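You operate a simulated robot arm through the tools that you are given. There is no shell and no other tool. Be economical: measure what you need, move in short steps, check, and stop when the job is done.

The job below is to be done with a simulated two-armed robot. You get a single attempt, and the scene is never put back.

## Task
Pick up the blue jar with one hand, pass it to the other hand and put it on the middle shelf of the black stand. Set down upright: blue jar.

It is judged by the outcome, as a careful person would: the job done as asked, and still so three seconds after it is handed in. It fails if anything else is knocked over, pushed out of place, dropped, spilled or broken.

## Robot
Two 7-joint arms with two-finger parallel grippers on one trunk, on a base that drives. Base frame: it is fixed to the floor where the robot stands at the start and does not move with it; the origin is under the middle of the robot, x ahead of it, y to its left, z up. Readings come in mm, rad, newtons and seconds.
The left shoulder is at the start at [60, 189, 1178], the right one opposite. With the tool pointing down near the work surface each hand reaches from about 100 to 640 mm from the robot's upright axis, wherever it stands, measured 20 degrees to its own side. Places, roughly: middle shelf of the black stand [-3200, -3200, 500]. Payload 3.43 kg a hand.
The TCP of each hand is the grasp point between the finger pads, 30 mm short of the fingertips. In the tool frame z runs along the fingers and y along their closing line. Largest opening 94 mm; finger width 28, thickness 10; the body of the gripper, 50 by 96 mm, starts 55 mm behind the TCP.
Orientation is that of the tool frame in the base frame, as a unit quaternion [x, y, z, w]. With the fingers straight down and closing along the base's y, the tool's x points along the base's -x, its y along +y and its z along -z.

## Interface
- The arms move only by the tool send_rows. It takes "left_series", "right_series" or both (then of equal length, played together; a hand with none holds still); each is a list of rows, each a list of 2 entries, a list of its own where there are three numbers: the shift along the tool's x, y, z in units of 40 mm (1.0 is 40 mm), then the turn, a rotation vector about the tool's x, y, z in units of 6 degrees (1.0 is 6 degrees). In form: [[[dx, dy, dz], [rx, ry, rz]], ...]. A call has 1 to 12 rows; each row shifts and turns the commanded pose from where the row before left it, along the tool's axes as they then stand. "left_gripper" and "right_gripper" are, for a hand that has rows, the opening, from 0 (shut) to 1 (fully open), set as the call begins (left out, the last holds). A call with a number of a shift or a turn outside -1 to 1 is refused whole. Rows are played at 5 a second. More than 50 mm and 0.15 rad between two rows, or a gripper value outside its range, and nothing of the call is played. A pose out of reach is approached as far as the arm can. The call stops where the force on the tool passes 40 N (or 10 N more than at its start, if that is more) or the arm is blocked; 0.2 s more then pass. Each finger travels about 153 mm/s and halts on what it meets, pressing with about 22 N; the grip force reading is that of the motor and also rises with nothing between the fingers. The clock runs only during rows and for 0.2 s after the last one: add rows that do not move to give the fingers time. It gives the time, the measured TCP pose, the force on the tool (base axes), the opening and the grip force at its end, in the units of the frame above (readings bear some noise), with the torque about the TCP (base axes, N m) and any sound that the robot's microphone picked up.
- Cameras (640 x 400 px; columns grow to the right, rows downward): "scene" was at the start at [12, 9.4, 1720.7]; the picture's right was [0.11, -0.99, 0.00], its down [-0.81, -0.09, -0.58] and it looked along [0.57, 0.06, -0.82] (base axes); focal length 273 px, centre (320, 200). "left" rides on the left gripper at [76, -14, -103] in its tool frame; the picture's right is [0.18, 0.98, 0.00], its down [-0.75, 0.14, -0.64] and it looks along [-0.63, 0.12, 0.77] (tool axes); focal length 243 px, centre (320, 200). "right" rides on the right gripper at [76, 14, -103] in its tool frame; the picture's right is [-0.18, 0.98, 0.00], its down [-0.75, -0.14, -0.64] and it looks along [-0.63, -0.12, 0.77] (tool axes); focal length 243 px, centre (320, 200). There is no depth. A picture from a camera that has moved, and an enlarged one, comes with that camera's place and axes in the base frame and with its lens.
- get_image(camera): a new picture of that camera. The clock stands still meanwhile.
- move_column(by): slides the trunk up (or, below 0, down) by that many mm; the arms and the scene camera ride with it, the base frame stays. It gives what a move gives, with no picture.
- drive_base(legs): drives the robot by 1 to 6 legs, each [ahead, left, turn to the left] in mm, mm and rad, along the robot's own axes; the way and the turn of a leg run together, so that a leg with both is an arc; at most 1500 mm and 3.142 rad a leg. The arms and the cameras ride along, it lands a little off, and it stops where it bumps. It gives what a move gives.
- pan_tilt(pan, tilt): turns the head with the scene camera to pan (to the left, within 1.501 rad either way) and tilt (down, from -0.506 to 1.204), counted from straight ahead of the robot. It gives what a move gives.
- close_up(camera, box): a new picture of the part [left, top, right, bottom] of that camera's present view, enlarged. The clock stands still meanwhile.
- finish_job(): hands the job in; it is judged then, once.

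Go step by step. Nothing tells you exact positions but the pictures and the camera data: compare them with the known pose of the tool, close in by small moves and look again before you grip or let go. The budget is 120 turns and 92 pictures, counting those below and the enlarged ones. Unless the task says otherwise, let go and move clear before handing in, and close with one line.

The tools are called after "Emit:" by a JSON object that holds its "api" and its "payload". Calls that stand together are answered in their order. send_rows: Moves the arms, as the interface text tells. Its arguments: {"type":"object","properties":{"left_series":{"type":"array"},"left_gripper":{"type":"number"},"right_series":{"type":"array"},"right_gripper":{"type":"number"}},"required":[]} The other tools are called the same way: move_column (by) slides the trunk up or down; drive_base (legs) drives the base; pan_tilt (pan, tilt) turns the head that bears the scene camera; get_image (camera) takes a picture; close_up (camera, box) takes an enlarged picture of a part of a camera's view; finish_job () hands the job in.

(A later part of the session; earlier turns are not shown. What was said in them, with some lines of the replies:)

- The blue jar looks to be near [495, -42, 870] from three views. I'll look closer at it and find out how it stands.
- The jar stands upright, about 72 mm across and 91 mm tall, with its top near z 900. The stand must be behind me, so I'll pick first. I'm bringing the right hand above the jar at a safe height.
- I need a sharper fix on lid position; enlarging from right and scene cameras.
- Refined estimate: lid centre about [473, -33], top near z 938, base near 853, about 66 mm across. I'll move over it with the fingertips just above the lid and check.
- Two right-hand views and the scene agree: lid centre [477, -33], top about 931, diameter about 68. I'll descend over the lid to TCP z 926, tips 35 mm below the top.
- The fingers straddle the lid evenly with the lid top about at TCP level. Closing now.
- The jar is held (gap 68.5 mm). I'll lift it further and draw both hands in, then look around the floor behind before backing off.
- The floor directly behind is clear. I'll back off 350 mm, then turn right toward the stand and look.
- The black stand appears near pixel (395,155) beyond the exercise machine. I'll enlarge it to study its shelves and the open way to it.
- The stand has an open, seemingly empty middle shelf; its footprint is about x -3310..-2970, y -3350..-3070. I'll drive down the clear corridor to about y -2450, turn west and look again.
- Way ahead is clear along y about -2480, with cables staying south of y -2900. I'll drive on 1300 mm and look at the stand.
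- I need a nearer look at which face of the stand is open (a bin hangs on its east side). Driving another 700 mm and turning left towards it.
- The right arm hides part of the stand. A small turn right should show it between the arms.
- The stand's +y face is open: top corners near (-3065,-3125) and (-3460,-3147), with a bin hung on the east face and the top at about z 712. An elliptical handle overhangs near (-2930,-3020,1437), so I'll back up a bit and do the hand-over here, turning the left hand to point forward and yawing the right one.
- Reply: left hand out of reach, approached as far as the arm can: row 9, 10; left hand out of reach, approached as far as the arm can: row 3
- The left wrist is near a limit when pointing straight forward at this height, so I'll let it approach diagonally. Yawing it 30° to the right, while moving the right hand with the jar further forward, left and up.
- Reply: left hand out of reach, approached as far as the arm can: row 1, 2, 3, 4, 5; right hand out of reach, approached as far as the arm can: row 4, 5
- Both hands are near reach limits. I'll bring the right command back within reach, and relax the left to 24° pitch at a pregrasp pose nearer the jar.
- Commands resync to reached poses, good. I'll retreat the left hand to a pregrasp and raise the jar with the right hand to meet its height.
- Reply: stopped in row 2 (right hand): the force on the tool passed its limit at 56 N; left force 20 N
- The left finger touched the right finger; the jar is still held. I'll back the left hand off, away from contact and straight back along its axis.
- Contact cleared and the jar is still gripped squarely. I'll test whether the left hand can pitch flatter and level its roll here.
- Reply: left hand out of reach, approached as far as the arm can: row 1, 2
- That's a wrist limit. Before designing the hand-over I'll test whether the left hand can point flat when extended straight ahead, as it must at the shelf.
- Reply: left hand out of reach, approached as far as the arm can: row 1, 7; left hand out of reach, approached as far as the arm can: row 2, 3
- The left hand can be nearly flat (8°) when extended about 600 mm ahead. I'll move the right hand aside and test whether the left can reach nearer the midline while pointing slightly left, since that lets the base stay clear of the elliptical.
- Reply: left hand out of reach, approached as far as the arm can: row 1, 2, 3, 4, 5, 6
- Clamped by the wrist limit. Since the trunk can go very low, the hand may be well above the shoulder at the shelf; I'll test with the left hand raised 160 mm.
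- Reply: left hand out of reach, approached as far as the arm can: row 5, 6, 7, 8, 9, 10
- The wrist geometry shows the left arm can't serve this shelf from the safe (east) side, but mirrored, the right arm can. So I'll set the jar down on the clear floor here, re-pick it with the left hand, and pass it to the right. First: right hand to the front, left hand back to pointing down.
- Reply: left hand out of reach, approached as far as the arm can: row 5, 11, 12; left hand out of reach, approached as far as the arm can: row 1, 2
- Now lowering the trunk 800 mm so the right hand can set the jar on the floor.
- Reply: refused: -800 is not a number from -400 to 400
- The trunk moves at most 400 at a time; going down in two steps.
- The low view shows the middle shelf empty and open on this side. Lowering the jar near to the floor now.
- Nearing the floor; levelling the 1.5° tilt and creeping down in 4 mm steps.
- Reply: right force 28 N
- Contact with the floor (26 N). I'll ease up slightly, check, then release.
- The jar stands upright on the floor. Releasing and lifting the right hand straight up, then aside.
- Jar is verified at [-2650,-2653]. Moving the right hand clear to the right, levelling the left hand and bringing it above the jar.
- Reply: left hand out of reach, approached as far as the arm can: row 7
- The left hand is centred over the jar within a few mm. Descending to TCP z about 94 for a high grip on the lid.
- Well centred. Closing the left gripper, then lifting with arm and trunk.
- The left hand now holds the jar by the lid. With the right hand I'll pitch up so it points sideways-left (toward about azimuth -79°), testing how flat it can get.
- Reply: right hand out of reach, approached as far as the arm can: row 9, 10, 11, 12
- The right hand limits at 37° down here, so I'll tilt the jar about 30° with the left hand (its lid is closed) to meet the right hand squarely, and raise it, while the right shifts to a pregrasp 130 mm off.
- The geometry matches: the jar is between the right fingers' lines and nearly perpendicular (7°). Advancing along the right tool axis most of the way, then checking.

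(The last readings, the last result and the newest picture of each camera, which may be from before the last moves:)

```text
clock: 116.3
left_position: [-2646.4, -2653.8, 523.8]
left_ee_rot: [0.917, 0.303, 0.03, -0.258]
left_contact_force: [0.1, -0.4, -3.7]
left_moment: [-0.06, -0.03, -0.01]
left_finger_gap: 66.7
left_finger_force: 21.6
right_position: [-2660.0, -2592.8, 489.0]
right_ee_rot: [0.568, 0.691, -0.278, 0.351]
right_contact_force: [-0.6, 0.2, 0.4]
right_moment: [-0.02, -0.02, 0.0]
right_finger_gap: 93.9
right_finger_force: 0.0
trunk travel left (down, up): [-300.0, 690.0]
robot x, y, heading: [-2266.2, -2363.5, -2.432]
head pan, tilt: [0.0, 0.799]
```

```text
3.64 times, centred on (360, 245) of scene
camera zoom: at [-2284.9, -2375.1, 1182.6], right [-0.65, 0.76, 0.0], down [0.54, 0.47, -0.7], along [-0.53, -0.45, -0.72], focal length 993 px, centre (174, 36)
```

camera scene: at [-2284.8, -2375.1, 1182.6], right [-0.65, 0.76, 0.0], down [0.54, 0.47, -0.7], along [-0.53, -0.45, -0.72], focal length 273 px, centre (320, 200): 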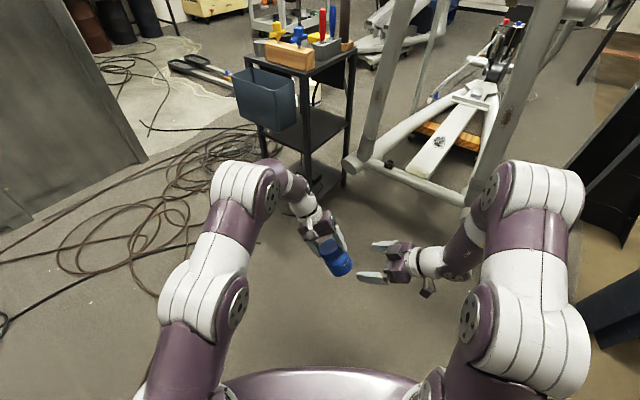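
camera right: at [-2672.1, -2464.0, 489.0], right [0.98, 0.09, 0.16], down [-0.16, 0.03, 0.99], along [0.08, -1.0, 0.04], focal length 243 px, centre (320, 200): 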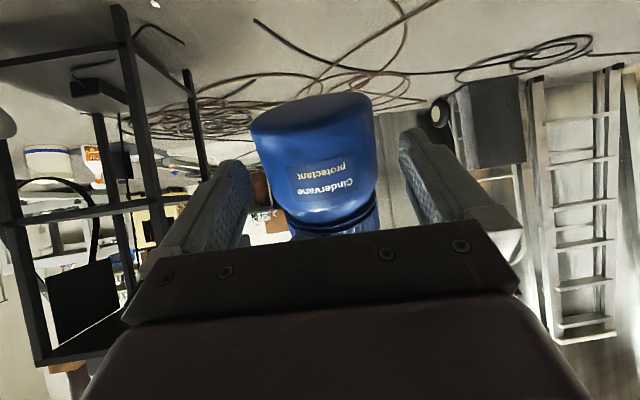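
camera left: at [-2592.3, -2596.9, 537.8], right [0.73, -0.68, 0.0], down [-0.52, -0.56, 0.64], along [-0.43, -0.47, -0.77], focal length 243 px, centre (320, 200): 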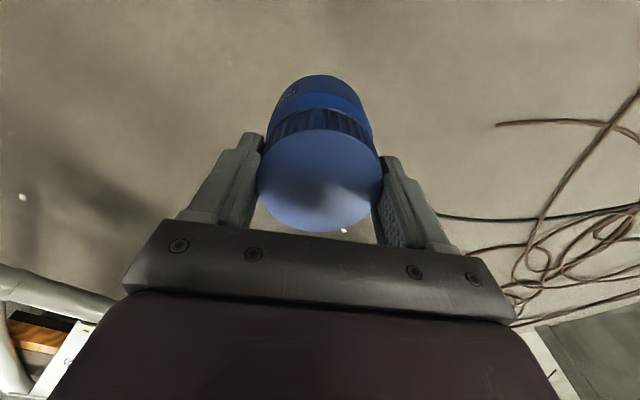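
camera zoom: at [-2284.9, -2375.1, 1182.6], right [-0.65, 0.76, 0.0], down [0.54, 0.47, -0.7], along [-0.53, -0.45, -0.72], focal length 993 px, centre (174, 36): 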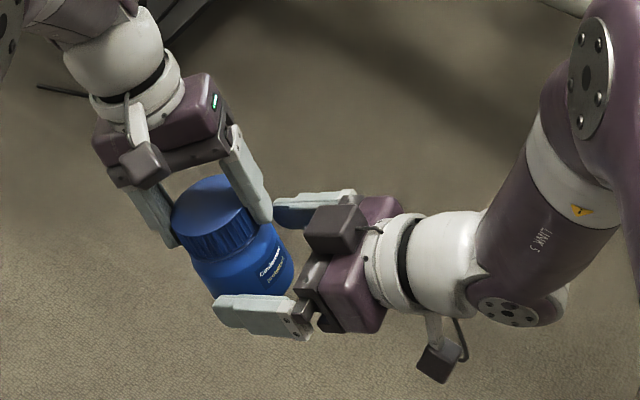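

Gap remains between the left fingertip and the right palm. Advancing 24 mm more in small rows.

Emit:
{"api": "send_rows", "payload": {"right_series": [[[0, 0, 0.2], [0, 0, 0]], [[0, 0, 0.2], [0, 0, 0]], [[0, 0, 0.2], [0, 0, 0]], [[0, 0, 0], [0, 0, 0]]]}}

Emit:
{"api": "close_up", "payload": {"camera": "scene", "box": [300, 210, 400, 290]}}

Emit:
{"api": "get_image", "payload": {"camera": "right"}}

```text
clock: 117.3
left_position: [-2645.7, -2652.8, 523.2]
left_ee_rot: [0.917, 0.303, 0.031, -0.258]
left_contact_force: [-0.3, -0.4, -3.3]
left_moment: [-0.08, -0.02, 0.01]
left_finger_gap: 66.7
left_finger_force: 21.9
right_position: [-2653.3, -2609.3, 472.9]
right_ee_rot: [0.568, 0.691, -0.278, 0.351]
right_contact_force: [-0.1, 0.4, 0.0]
right_moment: [0.0, 0.0, -0.02]
right_finger_gap: 94.2
right_finger_force: 0.0
trunk travel left (down, up): [-300.0, 690.0]
robot x, y, heading: [-2265.0, -2360.2, -2.433]
head pan, tilt: [0.0, 0.799]
```

```text
5.00 times, centred on (350, 250) of scene
camera zoom: at [-2284.9, -2375.1, 1182.6], right [-0.65, 0.76, 0.0], down [0.54, 0.47, -0.7], along [-0.53, -0.45, -0.72], focal length 1365 px, centre (170, -50)
```

zoom: 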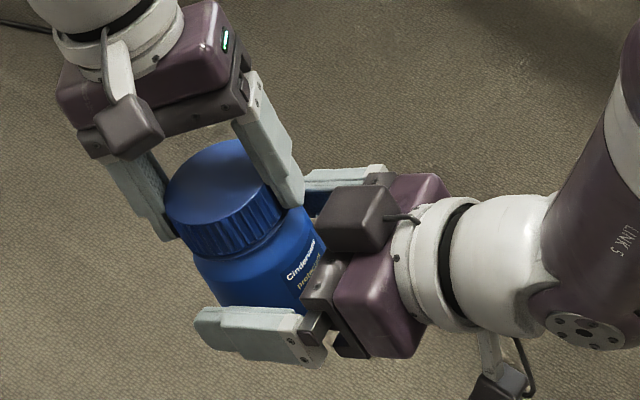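

```text
33 pictures are left
camera right: at [-2667.5, -2481.1, 474.0], right [0.98, 0.09, 0.16], down [-0.16, 0.03, 0.99], along [0.08, -1.0, 0.04], focal length 243 px, centre (320, 200)
```

right: 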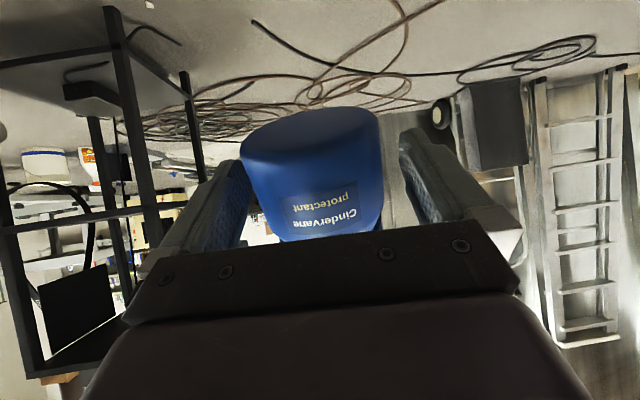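

The jar axis is 13 mm beyond the right TCP, fingers extend well past its centre. Closing the right gripper here while the left still holds.

Emit:
{"api": "send_rows", "payload": {"right_series": [[[0, 0, 0], [0, 0, 0]], [[0, 0, 0], [0, 0, 0]], [[0, 0, 0], [0, 0, 0]], [[0, 0, 0], [0, 0, 0]], [[0, 0, 0], [0, 0, 0]]], "right_gripper": 0}}

Emit:
{"api": "close_up", "payload": {"camera": "scene", "box": [300, 210, 400, 290]}}

```text
clock: 118.5
left_position: [-2646.2, -2654.5, 523.6]
left_ee_rot: [0.917, 0.303, 0.031, -0.258]
left_contact_force: [10.6, -0.5, 0.8]
left_moment: [-0.01, -0.54, -0.29]
left_finger_gap: 66.6
left_finger_force: 21.5
right_position: [-2655.7, -2609.2, 474.2]
right_ee_rot: [0.568, 0.69, -0.278, 0.35]
right_contact_force: [-11.5, -0.7, -1.2]
right_moment: [0.15, 0.02, -0.16]
right_finger_gap: 72.1
right_finger_force: 22.0
trunk travel left (down, up): [-300.0, 690.0]
robot x, y, heading: [-2269.9, -2360.9, -2.433]
head pan, tilt: [0.0, 0.799]
```

```text
5.00 times, centred on (350, 250) of scene
camera zoom: at [-2284.9, -2375.1, 1182.6], right [-0.65, 0.76, 0.0], down [0.54, 0.47, -0.7], along [-0.53, -0.45, -0.72], focal length 1365 px, centre (170, -50)
```

zoom: 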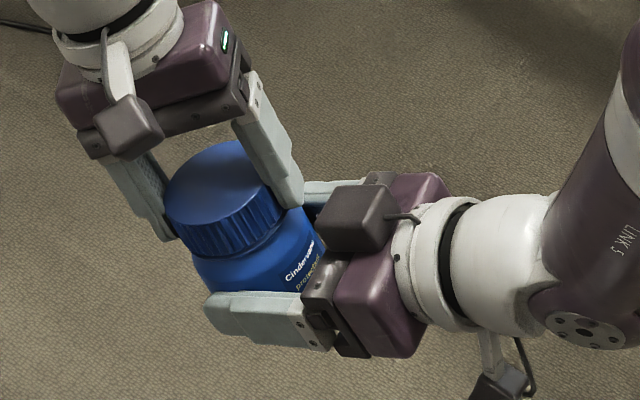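

The right hand grips the body (72 mm). I'll open the left only slightly, to keep its finger off the right palm, and slide it off along the jar's axis.

Emit:
{"api": "send_rows", "payload": {"left_series": [[[0, 0, 0], [0, 0, 0]], [[0, 0, 0], [0, 0, 0]]], "left_gripper": 0.78}}

Emit:
{"api": "send_rows", "payload": {"left_series": [[[0, 0, -0.3], [0, 0, 0]], [[0, 0, -0.4], [0, 0, 0]], [[0, 0, -0.6], [0, 0, 0]], [[0, 0, -0.8], [0, 0, 0]], [[0, 0, -0.8], [0, 0, 0]], [[0, 0, 0], [0, 0, 0]]]}}

Emit:
{"api": "get_image", "payload": {"camera": "scene"}}

```text
clock: 119.1
left_position: [-2645.7, -2654.0, 524.1]
left_ee_rot: [0.917, 0.304, 0.03, -0.258]
left_contact_force: [0.2, 1.4, 0.6]
left_moment: [0.02, -0.01, 0.04]
left_finger_gap: 73.2
left_finger_force: 0.1
right_position: [-2654.7, -2609.3, 472.6]
right_ee_rot: [0.568, 0.691, -0.278, 0.351]
right_contact_force: [0.5, 0.5, -1.4]
right_moment: [0.08, -0.01, 0.01]
right_finger_gap: 72.2
right_finger_force: 22.6
trunk travel left (down, up): [-300.0, 690.0]
robot x, y, heading: [-2268.6, -2362.8, -2.433]
head pan, tilt: [0.0, 0.799]
```

```text
clock: 120.5
left_position: [-2593.2, -2664.0, 571.9]
left_ee_rot: [0.917, 0.305, 0.029, -0.257]
left_contact_force: [0.1, -0.7, 0.4]
left_moment: [0.01, 0.0, 0.0]
left_finger_gap: 72.7
left_finger_force: 0.1
left hand out of reach, approached as far as the arm can: row 1, 2, 3, 4, 5
right_position: [-2654.0, -2609.5, 472.5]
right_ee_rot: [0.569, 0.69, -0.278, 0.35]
right_contact_force: [-0.3, 0.2, 0.2]
right_moment: [0.09, 0.02, 0.02]
right_finger_gap: 71.8
right_finger_force: 22.4
trunk travel left (down, up): [-300.0, 690.0]
robot x, y, heading: [-2271.6, -2362.2, -2.428]
head pan, tilt: [0.0, 0.799]
```

```text
31 pictures are left
camera scene: at [-2285.0, -2375.2, 1182.6], right [-0.65, 0.76, 0.0], down [0.54, 0.47, -0.7], along [-0.53, -0.45, -0.72], focal length 273 px, centre (320, 200)
```

scene: 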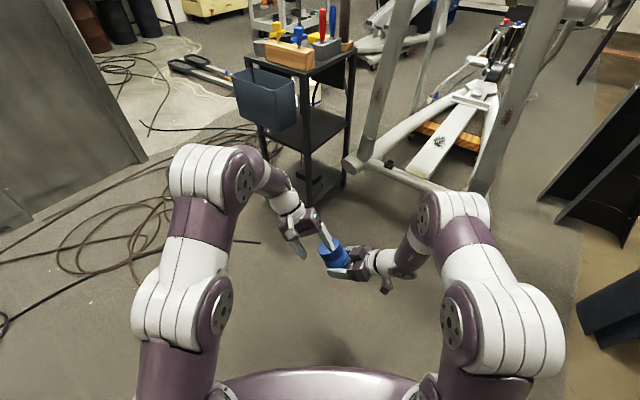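

Left slid off with some sideways drift. Checking the jar in the right hand closely.

Emit:
{"api": "close_up", "payload": {"camera": "scene", "box": [270, 200, 410, 300]}}

Emit:
{"api": "get_image", "payload": {"camera": "right"}}

```text
4.00 times, centred on (340, 250) of scene
camera zoom: at [-2285.0, -2375.2, 1182.6], right [-0.65, 0.76, 0.0], down [0.54, 0.47, -0.7], along [-0.53, -0.45, -0.72], focal length 1092 px, centre (240, 0)
```

zoom: 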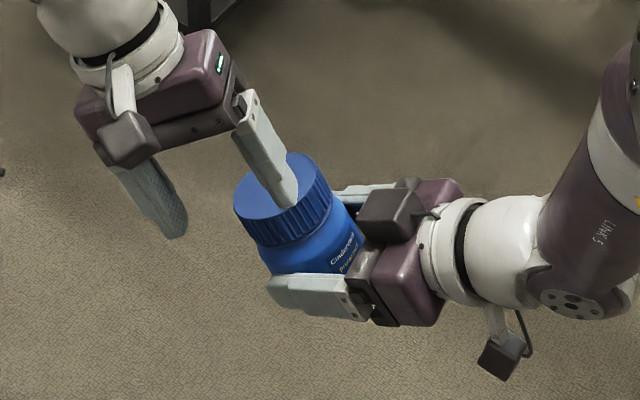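

```text
29 pictures are left
camera right: at [-2667.6, -2481.1, 474.0], right [0.98, 0.09, 0.16], down [-0.16, 0.03, 0.99], along [0.08, -1.0, 0.04], focal length 243 px, centre (320, 200)
```

right: 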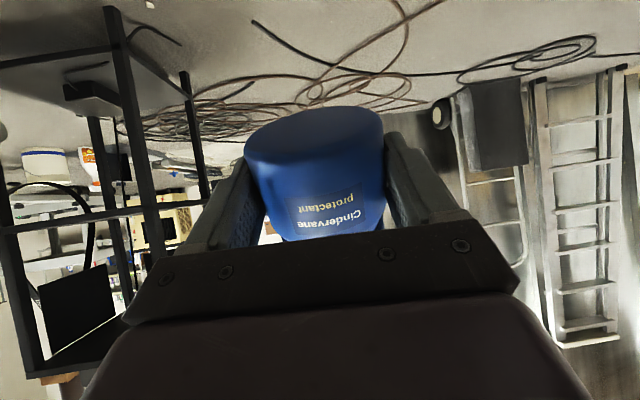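

The jar is firmly in the right hand, and the left fingertips are just above the lid. Moving the left hand up and away to its side.

Emit:
{"api": "send_rows", "payload": {"left_series": [[[0.3, 0, -0.7], [0, 0, 0]], [[0.2, 0.4, -0.7], [0, 0, 0]], [[0.1, 0.7, -0.5], [0, 0, 0]], [[0.1, 0.7, -0.5], [-0.907, -0.42, 0]], [[0, 0.7, -0.4], [-0.907, -0.42, 0]], [[0, 0.8, 0], [-0.907, -0.42, 0]], [[0, 0.9, 0], [-0.907, -0.42, 0]], [[0, 0.9, 0], [-0.907, -0.42, 0]], [[0, 0, 0], [0, 0, 0]]]}}

Emit:
{"api": "get_image", "payload": {"camera": "scene"}}

```text
clock: 122.5
left_position: [-2420.7, -2831.7, 578.9]
left_ee_rot: [0.949, 0.315, 0.001, 0.0]
left_contact_force: [-0.1, -0.2, 0.0]
left_moment: [-0.02, -0.02, -0.02]
left_finger_gap: 73.3
left_finger_force: 0.1
left hand out of reach, approached as far as the arm can: row 1, 2, 3
right_position: [-2653.7, -2609.6, 473.1]
right_ee_rot: [0.568, 0.691, -0.278, 0.351]
right_contact_force: [0.1, -0.2, -0.4]
right_moment: [0.06, 0.04, 0.04]
right_finger_gap: 72.1
right_finger_force: 21.8
trunk travel left (down, up): [-300.0, 690.0]
robot x, y, heading: [-2267.6, -2363.5, -2.432]
head pan, tilt: [0.0, 0.799]
```

```text
28 pictures are left
camera scene: at [-2284.8, -2375.1, 1182.6], right [-0.65, 0.76, 0.0], down [0.54, 0.47, -0.7], along [-0.53, -0.45, -0.72], focal length 273 px, centre (320, 200)
```

scene: 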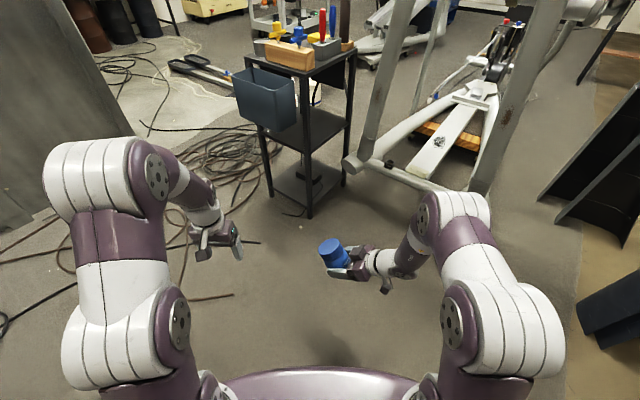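

Now raising the right hand and levelling the jar by pitching up 30°, to see where that is reachable.

Emit:
{"api": "send_rows", "payload": {"right_series": [[[-0.8, 0, -0.6], [0, 0, 0]], [[-0.8, 0, -0.6], [0, 0, 0]], [[-0.8, 0, -0.6], [0, 0, 0]], [[-0.8, 0, -0.6], [0, 0, 0]], [[-0.3, -0.86, 0.39], [0, 0, 0]], [[-0.3, -0.86, 0.39], [0, 0, 0]], [[0, 0, 0], [0, -1, 0]], [[0, 0, 0], [0, -1, 0]], [[0, 0, 0], [0, -1, 0]], [[0, 0, 0], [0, -1, 0]], [[0, 0, 0], [0, -1, 0]], [[0, 0, 0], [0, 0, 0]]]}}

```text
clock: 125.1
left_position: [-2421.5, -2831.7, 578.5]
left_ee_rot: [0.949, 0.314, 0.002, -0.001]
left_contact_force: [-1.0, 0.2, 0.6]
left_moment: [0.01, 0.03, -0.02]
left_finger_gap: 73.5
left_finger_force: 0.1
right_position: [-2717.4, -2660.7, 633.6]
right_ee_rot: [0.546, 0.661, -0.322, 0.403]
right_contact_force: [0.4, 0.3, -3.4]
right_moment: [0.09, 0.01, -0.04]
right_finger_gap: 72.1
right_finger_force: 22.0
right hand out of reach, approached as far as the arm can: row 8, 9, 10, 11
trunk travel left (down, up): [-300.0, 690.0]
robot x, y, heading: [-2268.6, -2364.5, -2.43]
head pan, tilt: [0.0, 0.799]
```

Limited to 28° here when pointing 60° left. I'll try a more forward-pointing hand (30° left), farther to its own side and higher.

Emit:
{"api": "send_rows", "payload": {"right_series": [[[-1, 0, -0.53], [0, 0, 0]], [[-1, 0, -0.53], [0, 0, 0]], [[0.37, -0.45, -0.71], [0, 0, 0]], [[0.37, -0.45, -0.71], [0, 0, 0]], [[0.37, -0.45, -0.71], [0, 0, 0]], [[0, 0, 0], [0.884, -0.014, 0.47]], [[0, 0, 0], [0.884, -0.014, 0.47]], [[0, 0, 0], [0.884, -0.014, 0.47]], [[0, 0, 0], [0.884, -0.014, 0.47]], [[0, 0, 0], [0.884, -0.014, 0.47]], [[0, 0, 0], [0, 0, 0]]]}}

Emit:
{"api": "send_rows", "payload": {"right_series": [[[0, 0, 0], [0, -1, 0]], [[0, 0, 0], [0, -1, 0]], [[0, 0, 0], [0, -1, 0]], [[0, 0, 0], [0, -0.5, 0]], [[0, 0, 0], [0, 0, 0]]]}}

Emit:
{"api": "get_image", "payload": {"camera": "scene"}}

```text
clock: 127.5
left_position: [-2422.2, -2831.1, 579.9]
left_ee_rot: [0.949, 0.314, 0.001, -0.001]
left_contact_force: [0.3, -0.7, 0.0]
left_moment: [0.0, 0.03, -0.03]
left_finger_gap: 73.4
left_finger_force: 0.0
right_position: [-2726.9, -2650.5, 720.8]
right_ee_rot: [0.698, 0.497, -0.414, 0.306]
right_contact_force: [-0.7, 0.5, -4.4]
right_moment: [0.06, 0.0, -0.01]
right_finger_gap: 72.0
right_finger_force: 22.2
right hand out of reach, approached as far as the arm can: row 3, 4, 5
trunk travel left (down, up): [-300.0, 690.0]
robot x, y, heading: [-2267.8, -2361.6, -2.429]
head pan, tilt: [0.0, 0.799]
```

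```text
clock: 128.7
left_position: [-2423.3, -2831.6, 579.8]
left_ee_rot: [0.949, 0.314, 0.0, -0.002]
left_contact_force: [-1.1, -0.4, -0.5]
left_moment: [0.03, -0.02, 0.02]
left_finger_gap: 73.3
left_finger_force: 0.1
right_position: [-2727.7, -2650.4, 721.9]
right_ee_rot: [0.61, 0.434, -0.535, 0.392]
right_contact_force: [0.6, 0.4, -4.6]
right_moment: [0.07, -0.05, 0.0]
right_finger_gap: 72.3
right_finger_force: 22.0
trunk travel left (down, up): [-300.0, 690.0]
robot x, y, heading: [-2266.9, -2366.1, -2.432]
head pan, tilt: [0.0, 0.799]
```

```text
27 pictures are left
camera scene: at [-2284.8, -2375.1, 1182.6], right [-0.65, 0.76, 0.0], down [0.54, 0.47, -0.7], along [-0.53, -0.45, -0.72], focal length 273 px, centre (320, 200)
```

scene: 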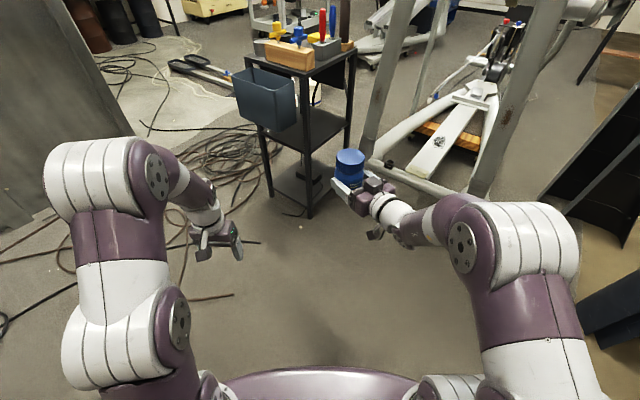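

Excellent: the jar is upright, hand 7° pitched, pointing 31° left of heading, with no reach limit. Now I measure the stand precisely with an enlargement.

Emit:
{"api": "close_up", "payload": {"camera": "scene", "box": [220, 30, 400, 230]}}

```text
2.00 times, centred on (310, 130) of scene
camera zoom: at [-2284.8, -2375.1, 1182.6], right [-0.65, 0.76, 0.0], down [0.54, 0.47, -0.7], along [-0.53, -0.45, -0.72], focal length 546 px, centre (340, 340)
```

zoom: 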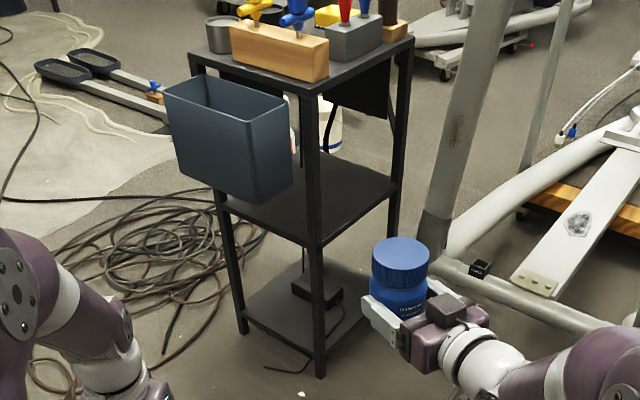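

Stand measured: middle shelf z about 444, front edge from N(-3016,-3077) to R(-3363,-3104), top shelf about 785, so there is ample room. Plan: tuck the left arm back, lower the trunk so the jar base is about 35 mm over shelf level, turn left 0.30 rad and drive to a standoff.

Emit:
{"api": "send_rows", "payload": {"left_series": [[[0.85, 0.25, 0], [0, 0, 0]], [[0.85, 0.25, 0], [0, 0, 0]], [[0.85, 0.25, 0], [0, 0, 0]], [[0.85, 0.25, 0], [0, 0, 0]], [[0.85, 0.25, 0], [0, 0, 0]], [[0, 0, 0], [0, 0, 0]]]}}

Emit:
{"api": "move_column", "payload": {"by": -216}}

Emit:
{"api": "drive_base", "payload": {"legs": [[0, 0, 0.3]]}}

Emit:
{"api": "get_image", "payload": {"camera": "scene"}}

```text
clock: 130.1
left_position: [-2254.6, -2765.5, 580.2]
left_ee_rot: [0.949, 0.315, 0.002, -0.001]
left_contact_force: [-0.2, 0.0, -0.4]
left_moment: [0.06, 0.02, -0.02]
left_finger_gap: 73.4
left_finger_force: 0.1
right_position: [-2727.1, -2650.3, 721.8]
right_ee_rot: [0.611, 0.433, -0.535, 0.392]
right_contact_force: [0.2, -0.1, -4.0]
right_moment: [0.05, -0.02, -0.03]
right_finger_gap: 71.8
right_finger_force: 21.5
trunk travel left (down, up): [-300.0, 690.0]
robot x, y, heading: [-2271.0, -2363.7, -2.428]
head pan, tilt: [0.0, 0.799]
```

```text
clock: 132.4
left_position: [-2253.8, -2767.1, 363.5]
left_ee_rot: [0.95, 0.313, 0.002, -0.001]
left_contact_force: [0.6, 0.7, 0.7]
left_moment: [0.0, 0.0, -0.02]
left_finger_gap: 73.1
left_finger_force: 0.2
right_position: [-2728.0, -2649.4, 506.2]
right_ee_rot: [0.61, 0.433, -0.535, 0.392]
right_contact_force: [0.3, -0.9, -4.1]
right_moment: [0.04, -0.01, 0.0]
right_finger_gap: 72.2
right_finger_force: 21.9
trunk travel left (down, up): [-84.0, 906.0]
robot x, y, heading: [-2266.9, -2362.5, -2.432]
head pan, tilt: [0.0, 0.799]
```

```text
clock: 133.8
left_position: [-2136.1, -2744.3, 363.4]
left_ee_rot: [0.892, 0.452, 0.001, -0.002]
left_contact_force: [-0.8, -0.5, -0.3]
left_moment: [0.01, -0.04, -0.01]
left_finger_gap: 73.6
left_finger_force: 0.0
right_position: [-2622.2, -2771.7, 504.9]
right_ee_rot: [0.54, 0.518, -0.472, 0.467]
right_contact_force: [0.5, 0.1, -3.5]
right_moment: [0.01, 0.02, 0.0]
right_finger_gap: 71.8
right_finger_force: 21.8
trunk travel left (down, up): [-84.0, 906.0]
robot x, y, heading: [-2270.1, -2361.5, -2.13]
head pan, tilt: [0.0, 0.799]
```

```text
25 pictures are left
camera scene: at [-2280.0, -2379.1, 966.6], right [-0.85, 0.53, 0.0], down [0.38, 0.61, -0.7], along [-0.37, -0.59, -0.72], focal length 273 px, centre (320, 200)
```

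scene: 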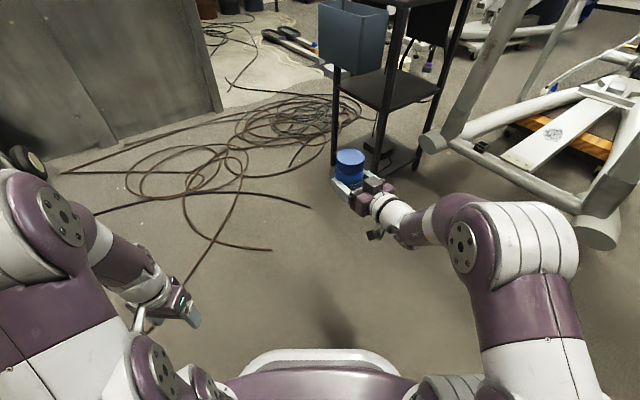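

Clear. Driving diagonally to the standoff in front of the shelf's open face.

Emit:
{"api": "drive_base", "payload": {"legs": [[447, -387, 0]]}}

Emit:
{"api": "get_image", "payload": {"camera": "scene"}}

Emit:
{"api": "get_image", "payload": {"camera": "right"}}

```text
clock: 137.1
left_position: [-2696.0, -2913.9, 363.5]
left_ee_rot: [0.892, 0.452, 0.001, -0.002]
left_contact_force: [0.3, 0.8, 0.7]
left_moment: [0.0, 0.0, 0.04]
left_finger_gap: 73.1
left_finger_force: 0.0
right_position: [-3182.3, -2942.1, 505.1]
right_ee_rot: [0.539, 0.519, -0.471, 0.468]
right_contact_force: [-0.8, 0.1, -3.8]
right_moment: [0.03, 0.0, 0.01]
right_finger_gap: 72.0
right_finger_force: 21.6
trunk travel left (down, up): [-84.0, 906.0]
robot x, y, heading: [-2828.2, -2529.4, -2.135]
head pan, tilt: [0.0, 0.799]
```

```text
24 pictures are left
camera scene: at [-2840.0, -2548.7, 966.6], right [-0.85, 0.53, 0.0], down [0.38, 0.61, -0.7], along [-0.37, -0.59, -0.72], focal length 273 px, centre (320, 200)
```

scene: 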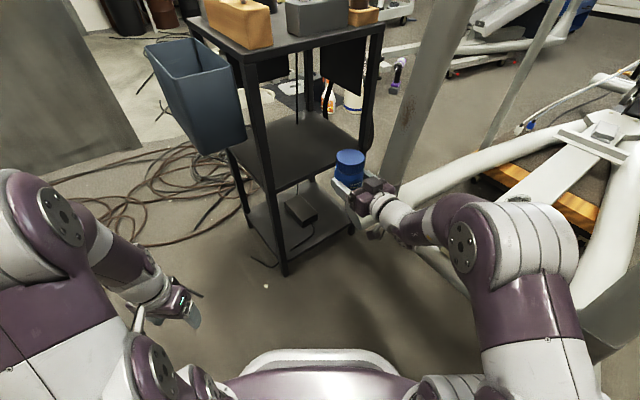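

```text
23 pictures are left
camera right: at [-3165.6, -2831.5, 442.3], right [0.98, -0.05, 0.2], down [-0.14, 0.55, 0.82], along [-0.15, -0.83, 0.53], focal length 243 px, centre (320, 200)
```

right: 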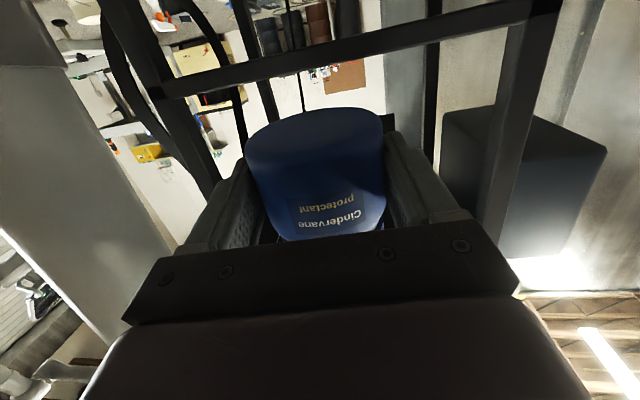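

Standoff reached. Enlarging the shelf area to refine its height and edges.

Emit:
{"api": "close_up", "payload": {"camera": "scene", "box": [220, 90, 400, 290]}}

```text
2.00 times, centred on (310, 190) of scene
camera zoom: at [-2840.0, -2548.7, 966.6], right [-0.85, 0.53, 0.0], down [0.38, 0.61, -0.7], along [-0.37, -0.59, -0.72], focal length 546 px, centre (340, 220)
```

zoom: 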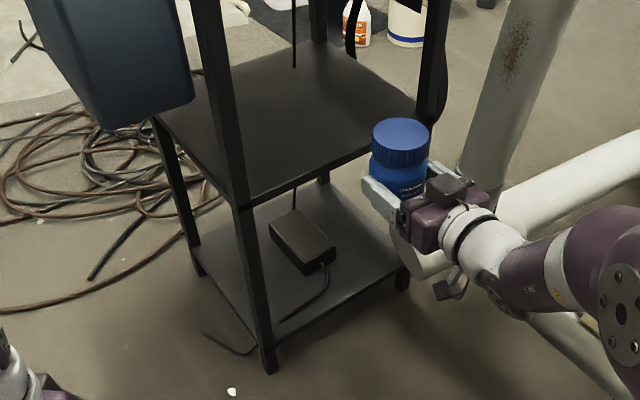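

Rim estimates put the shelf surface at about z 445–460; the jar base is near 478. I'll raise 15 mm for margin and drive in part way (120 mm of 199), then check.

Emit:
{"api": "move_column", "payload": {"by": 15}}

Emit:
{"api": "drive_base", "payload": {"legs": [[101, 64, 0]]}}

Emit:
{"api": "close_up", "payload": {"camera": "scene", "box": [200, 60, 420, 260]}}

Emit:
{"api": "get_image", "payload": {"camera": "right"}}

```text
clock: 137.7
left_position: [-2698.1, -2913.5, 377.8]
left_ee_rot: [0.892, 0.451, 0.001, -0.001]
left_contact_force: [-0.4, 0.2, 0.4]
left_moment: [0.02, 0.02, 0.01]
left_finger_gap: 73.4
left_finger_force: 0.1
right_position: [-3182.2, -2941.9, 520.3]
right_ee_rot: [0.539, 0.519, -0.471, 0.467]
right_contact_force: [1.0, -1.0, -2.8]
right_moment: [0.04, 0.0, 0.02]
right_finger_gap: 71.7
right_finger_force: 21.8
trunk travel left (down, up): [-99.0, 891.0]
robot x, y, heading: [-2827.2, -2532.7, -2.133]
head pan, tilt: [0.0, 0.799]
```

```text
clock: 138.9
left_position: [-2695.0, -3031.4, 378.6]
left_ee_rot: [0.892, 0.451, 0.002, -0.001]
left_contact_force: [0.2, -0.6, -0.6]
left_moment: [0.03, 0.01, 0.0]
left_finger_gap: 73.2
left_finger_force: 0.1
right_position: [-3180.9, -3061.5, 520.6]
right_ee_rot: [0.539, 0.519, -0.471, 0.467]
right_contact_force: [0.2, 0.3, -2.7]
right_moment: [0.05, 0.01, 0.0]
right_finger_gap: 71.8
right_finger_force: 22.1
trunk travel left (down, up): [-99.0, 891.0]
robot x, y, heading: [-2825.1, -2650.4, -2.135]
head pan, tilt: [0.0, 0.799]
```

```text
2.00 times, centred on (310, 160) of scene
camera zoom: at [-2838.8, -2666.8, 981.6], right [-0.85, 0.53, 0.0], down [0.38, 0.61, -0.7], along [-0.37, -0.59, -0.72], focal length 546 px, centre (340, 280)
```

zoom: 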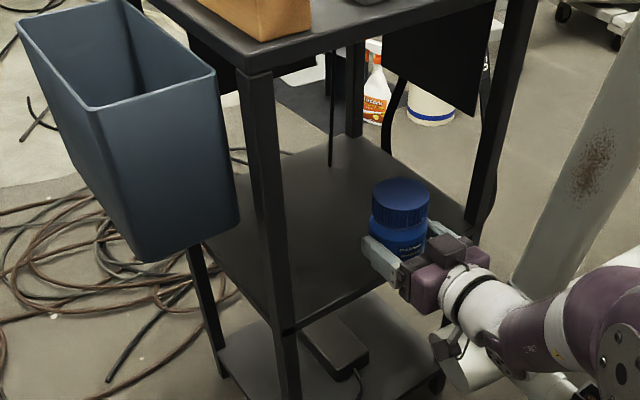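

```text
20 pictures are left
camera right: at [-3164.3, -2949.7, 457.2], right [0.98, -0.05, 0.2], down [-0.14, 0.55, 0.82], along [-0.15, -0.83, 0.53], focal length 243 px, centre (320, 200)
```

right: 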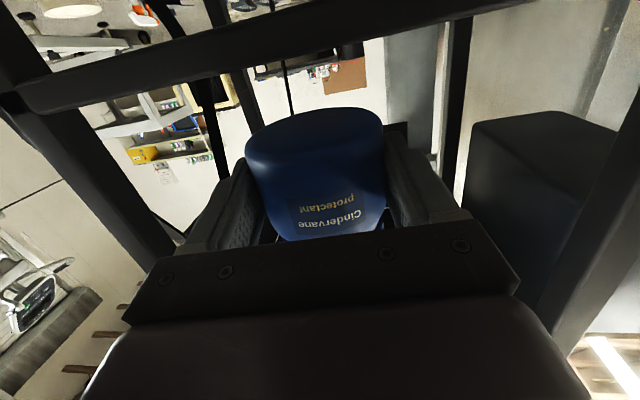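

All clear; rim top about z 462 with the jar base near 493. Driving in the remaining 80 mm.

Emit:
{"api": "drive_base", "payload": {"legs": [[67, 42, 0]]}}

Emit:
{"api": "close_up", "payload": {"camera": "scene", "box": [220, 60, 420, 220]}}

Emit:
{"api": "get_image", "payload": {"camera": "right"}}

```text
clock: 140.0
left_position: [-2694.8, -3109.7, 378.4]
left_ee_rot: [0.892, 0.452, 0.001, -0.001]
left_contact_force: [-0.3, -1.0, -0.5]
left_moment: [0.01, -0.02, 0.0]
left_finger_gap: 73.2
left_finger_force: 0.0
right_position: [-3179.7, -3139.0, 519.9]
right_ee_rot: [0.539, 0.52, -0.47, 0.468]
right_contact_force: [0.0, -0.6, -3.5]
right_moment: [0.05, 0.03, 0.02]
right_finger_gap: 71.8
right_finger_force: 21.3
trunk travel left (down, up): [-99.0, 891.0]
robot x, y, heading: [-2830.3, -2727.0, -2.131]
head pan, tilt: [0.0, 0.799]
```

```text
2.50 times, centred on (320, 140) of scene
camera zoom: at [-2837.6, -2745.1, 981.6], right [-0.85, 0.53, 0.0], down [0.38, 0.61, -0.7], along [-0.37, -0.59, -0.72], focal length 682 px, centre (320, 350)
```

zoom: 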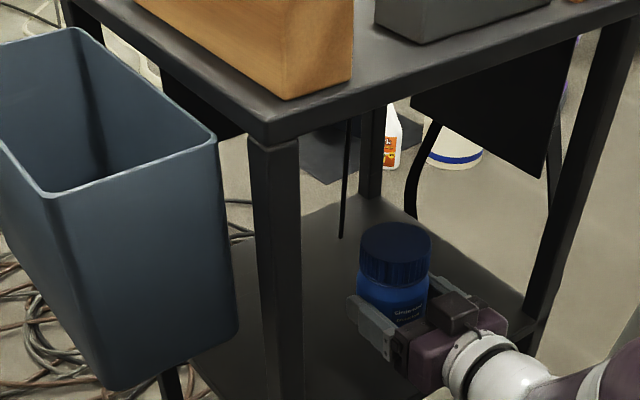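

```text
18 pictures are left
camera right: at [-3163.1, -3028.1, 457.2], right [0.98, -0.05, 0.2], down [-0.14, 0.55, 0.82], along [-0.15, -0.83, 0.53], focal length 243 px, centre (320, 200)
```

right: 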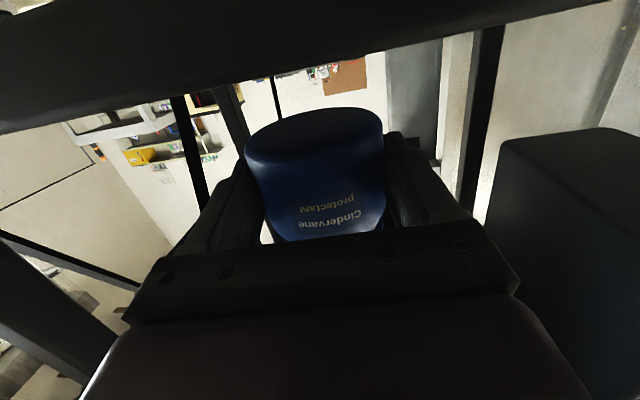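

The jar is over the shelf, about 63 mm inside the edge, clear of posts and items. Lowering 22 mm by trunk, then creeping with the arm.

Emit:
{"api": "move_column", "payload": {"by": -22}}

Emit:
{"api": "send_rows", "payload": {"right_series": [[[0.08, 0, 0.01], [0, 0, 0]], [[0.08, 0, 0.01], [0, 0, 0]], [[0, 0, 0], [0, 0, 0]]]}}

```text
clock: 140.7
left_position: [-2694.4, -3109.8, 357.2]
left_ee_rot: [0.892, 0.451, 0.002, -0.001]
left_contact_force: [0.4, -0.6, -0.2]
left_moment: [0.0, -0.02, -0.04]
left_finger_gap: 73.4
left_finger_force: 0.1
right_position: [-3180.0, -3139.3, 498.9]
right_ee_rot: [0.54, 0.519, -0.47, 0.467]
right_contact_force: [0.4, -0.8, -4.6]
right_moment: [0.07, 0.0, -0.03]
right_finger_gap: 72.0
right_finger_force: 22.2
trunk travel left (down, up): [-77.0, 913.0]
robot x, y, heading: [-2825.2, -2727.9, -2.131]
head pan, tilt: [0.0, 0.799]
```

```text
clock: 141.5
left_position: [-2693.1, -3110.4, 357.5]
left_ee_rot: [0.892, 0.451, 0.002, -0.001]
left_contact_force: [0.7, 0.8, 0.5]
left_moment: [0.03, 0.01, -0.03]
left_finger_gap: 73.0
left_finger_force: 0.0
right_position: [-3179.0, -3139.0, 491.9]
right_ee_rot: [0.539, 0.52, -0.47, 0.467]
right_contact_force: [-0.1, 0.3, -4.2]
right_moment: [0.08, 0.01, -0.03]
right_finger_gap: 71.7
right_finger_force: 22.1
trunk travel left (down, up): [-77.0, 913.0]
robot x, y, heading: [-2826.9, -2732.6, -2.132]
head pan, tilt: [0.0, 0.799]
```

No contact yet at TCP 492. Continuing in 2 mm rows.

Emit:
{"api": "send_rows", "payload": {"right_series": [[[0.06, 0, 0.007], [0, 0, 0]], [[0.06, 0, 0.007], [0, 0, 0]], [[0.06, 0, 0.007], [0, 0, 0]], [[0, 0, 0], [0, 0, 0]]]}}

Emit:
{"api": "close_up", "payload": {"camera": "scene", "box": [300, 130, 400, 210]}}

```text
clock: 142.5
left_position: [-2694.0, -3109.8, 357.3]
left_ee_rot: [0.892, 0.452, 0.0, -0.001]
left_contact_force: [0.4, 0.3, -0.2]
left_moment: [-0.01, 0.05, 0.02]
left_finger_gap: 73.4
left_finger_force: 0.1
right_position: [-3180.2, -3139.0, 486.8]
right_ee_rot: [0.537, 0.519, -0.473, 0.468]
right_contact_force: [0.3, 0.5, 21.3]
right_moment: [-0.47, 0.66, 0.09]
right_finger_gap: 72.1
right_finger_force: 22.1
trunk travel left (down, up): [-77.0, 913.0]
robot x, y, heading: [-2823.5, -2732.6, -2.134]
head pan, tilt: [0.0, 0.799]
```

```text
5.00 times, centred on (350, 170) of scene
camera zoom: at [-2836.3, -2743.7, 959.9], right [-0.85, 0.53, 0.0], down [0.38, 0.61, -0.7], along [-0.37, -0.59, -0.72], focal length 1365 px, centre (170, 350)
```

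zoom: 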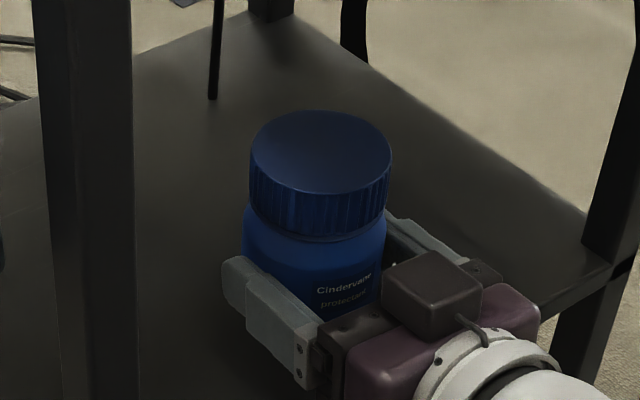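

Contact (25 N), with the moment showing the jar's -x edge touching first. I'll ease up a little and roll about 1.2° to seat it flat.

Emit:
{"api": "send_rows", "payload": {"right_series": [[[-0.04, 0, -0.005], [0, 0, 0]], [[0, 0, 0], [0, 0, -0.2]], [[0, 0, 0], [0, 0, 0]]]}}

```text
clock: 143.3
left_position: [-2692.9, -3110.5, 357.6]
left_ee_rot: [0.892, 0.453, 0.0, -0.001]
left_contact_force: [0.0, -0.4, -0.3]
left_moment: [0.03, -0.02, 0.01]
left_finger_gap: 73.4
left_finger_force: 0.0
right_position: [-3179.4, -3137.9, 485.8]
right_ee_rot: [0.535, 0.525, -0.475, 0.461]
right_contact_force: [-4.6, -1.3, 11.1]
right_moment: [-0.3, -0.19, -0.13]
right_finger_gap: 71.6
right_finger_force: 21.8
trunk travel left (down, up): [-77.0, 913.0]
robot x, y, heading: [-2824.1, -2723.6, -2.135]
head pan, tilt: [0.0, 0.799]
```

Now seated nearly flat with light load. Opening the right gripper.

Emit:
{"api": "send_rows", "payload": {"right_series": [[[0, 0, 0], [0, 0, 0]], [[0, 0, 0], [0, 0, 0]], [[0, 0, 0], [0, 0, 0]]], "right_gripper": 1}}

Emit:
{"api": "close_up", "payload": {"camera": "scene", "box": [300, 130, 400, 210]}}

```text
clock: 144.1
left_position: [-2694.0, -3110.2, 356.8]
left_ee_rot: [0.892, 0.452, 0.002, -0.001]
left_contact_force: [-0.4, 0.1, -0.1]
left_moment: [-0.03, -0.05, 0.02]
left_finger_gap: 73.4
left_finger_force: 0.1
right_position: [-3178.5, -3138.8, 486.7]
right_ee_rot: [0.534, 0.525, -0.475, 0.461]
right_contact_force: [-0.3, -0.5, -0.5]
right_moment: [0.01, -0.05, 0.03]
right_finger_gap: 93.9
right_finger_force: 0.0
trunk travel left (down, up): [-77.0, 913.0]
robot x, y, heading: [-2826.4, -2728.6, -2.129]
head pan, tilt: [0.0, 0.799]
```

```text
5.00 times, centred on (350, 170) of scene
camera zoom: at [-2837.4, -2744.9, 959.6], right [-0.85, 0.53, 0.0], down [0.38, 0.61, -0.7], along [-0.37, -0.59, -0.72], focal length 1365 px, centre (170, 350)
```

zoom: 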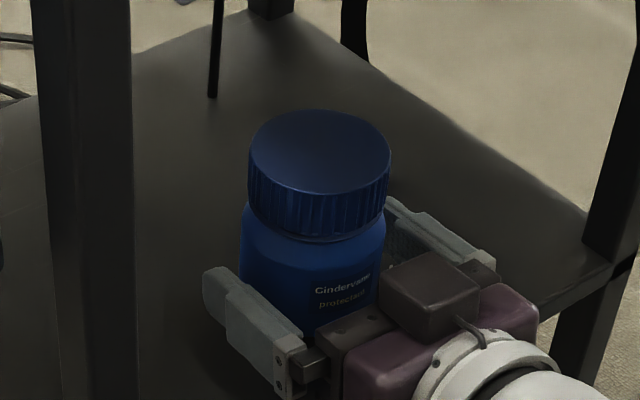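

Released; the jar stands upright between the open fingers. Backing the base out straight along the hand's axis.

Emit:
{"api": "drive_base", "payload": {"legs": [[-170, -101, 0], [-100, 0, 0]]}}

Emit:
{"api": "get_image", "payload": {"camera": "scene"}}

Emit:
{"api": "close_up", "payload": {"camera": "scene", "box": [220, 50, 420, 250]}}

```text
clock: 146.4
left_position: [-2631.5, -2828.8, 356.1]
left_ee_rot: [0.891, 0.454, 0.001, -0.001]
left_contact_force: [-0.4, -0.9, -0.3]
left_moment: [0.04, 0.02, 0.0]
left_finger_gap: 73.4
left_finger_force: 0.0
right_position: [-3116.8, -2859.9, 486.4]
right_ee_rot: [0.533, 0.526, -0.475, 0.462]
right_contact_force: [0.3, 0.1, 0.3]
right_moment: [-0.02, -0.01, 0.02]
right_finger_gap: 94.0
right_finger_force: 0.0
trunk travel left (down, up): [-77.0, 913.0]
robot x, y, heading: [-2767.3, -2449.7, -2.124]
head pan, tilt: [0.0, 0.799]
```

```text
15 pictures are left
camera scene: at [-2776.1, -2463.9, 959.6], right [-0.85, 0.53, 0.0], down [0.38, 0.61, -0.7], along [-0.37, -0.59, -0.72], focal length 273 px, centre (320, 200)
```

scene: 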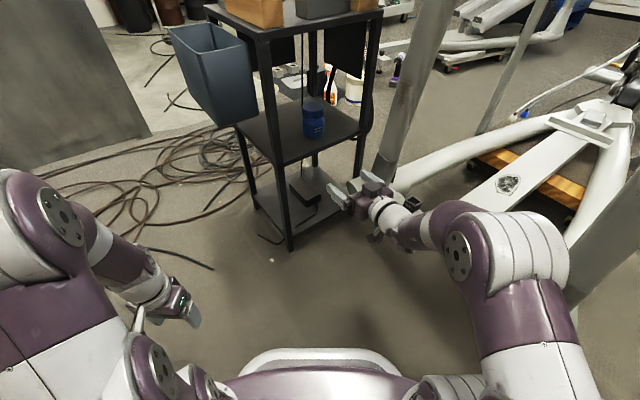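

```text
2.00 times, centred on (320, 150) of scene
camera zoom: at [-2776.1, -2463.9, 959.6], right [-0.85, 0.53, 0.0], down [0.38, 0.61, -0.7], along [-0.37, -0.59, -0.72], focal length 546 px, centre (320, 300)
```

zoom: 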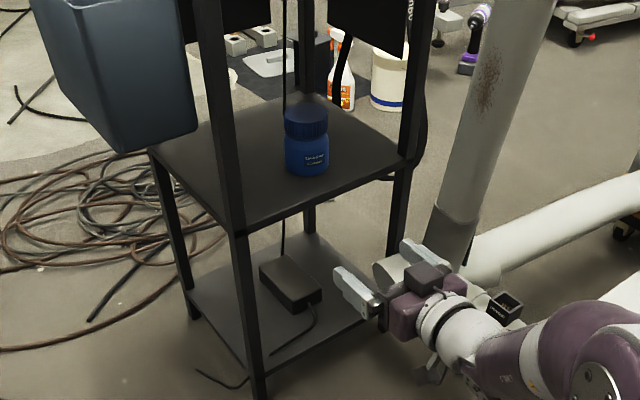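

The jar stands upright on the empty middle shelf, nothing else is disturbed, and both hands are clear. Handing in.

Emit:
{"api": "finish_job", "payload": {}}

```text
The job is handed in.
```

The blue jar is standing upright on the middle shelf of the black stand. The left hand picked it up and passed it to the right, which placed it; both hands are clear and I saw nothing else disturbed. The right hand first carried it over from the table and set it on the floor, because only the right arm could reach the shelf safely. While I positioned the hands, the two grippers bumped once, but the jar stayed in grip.
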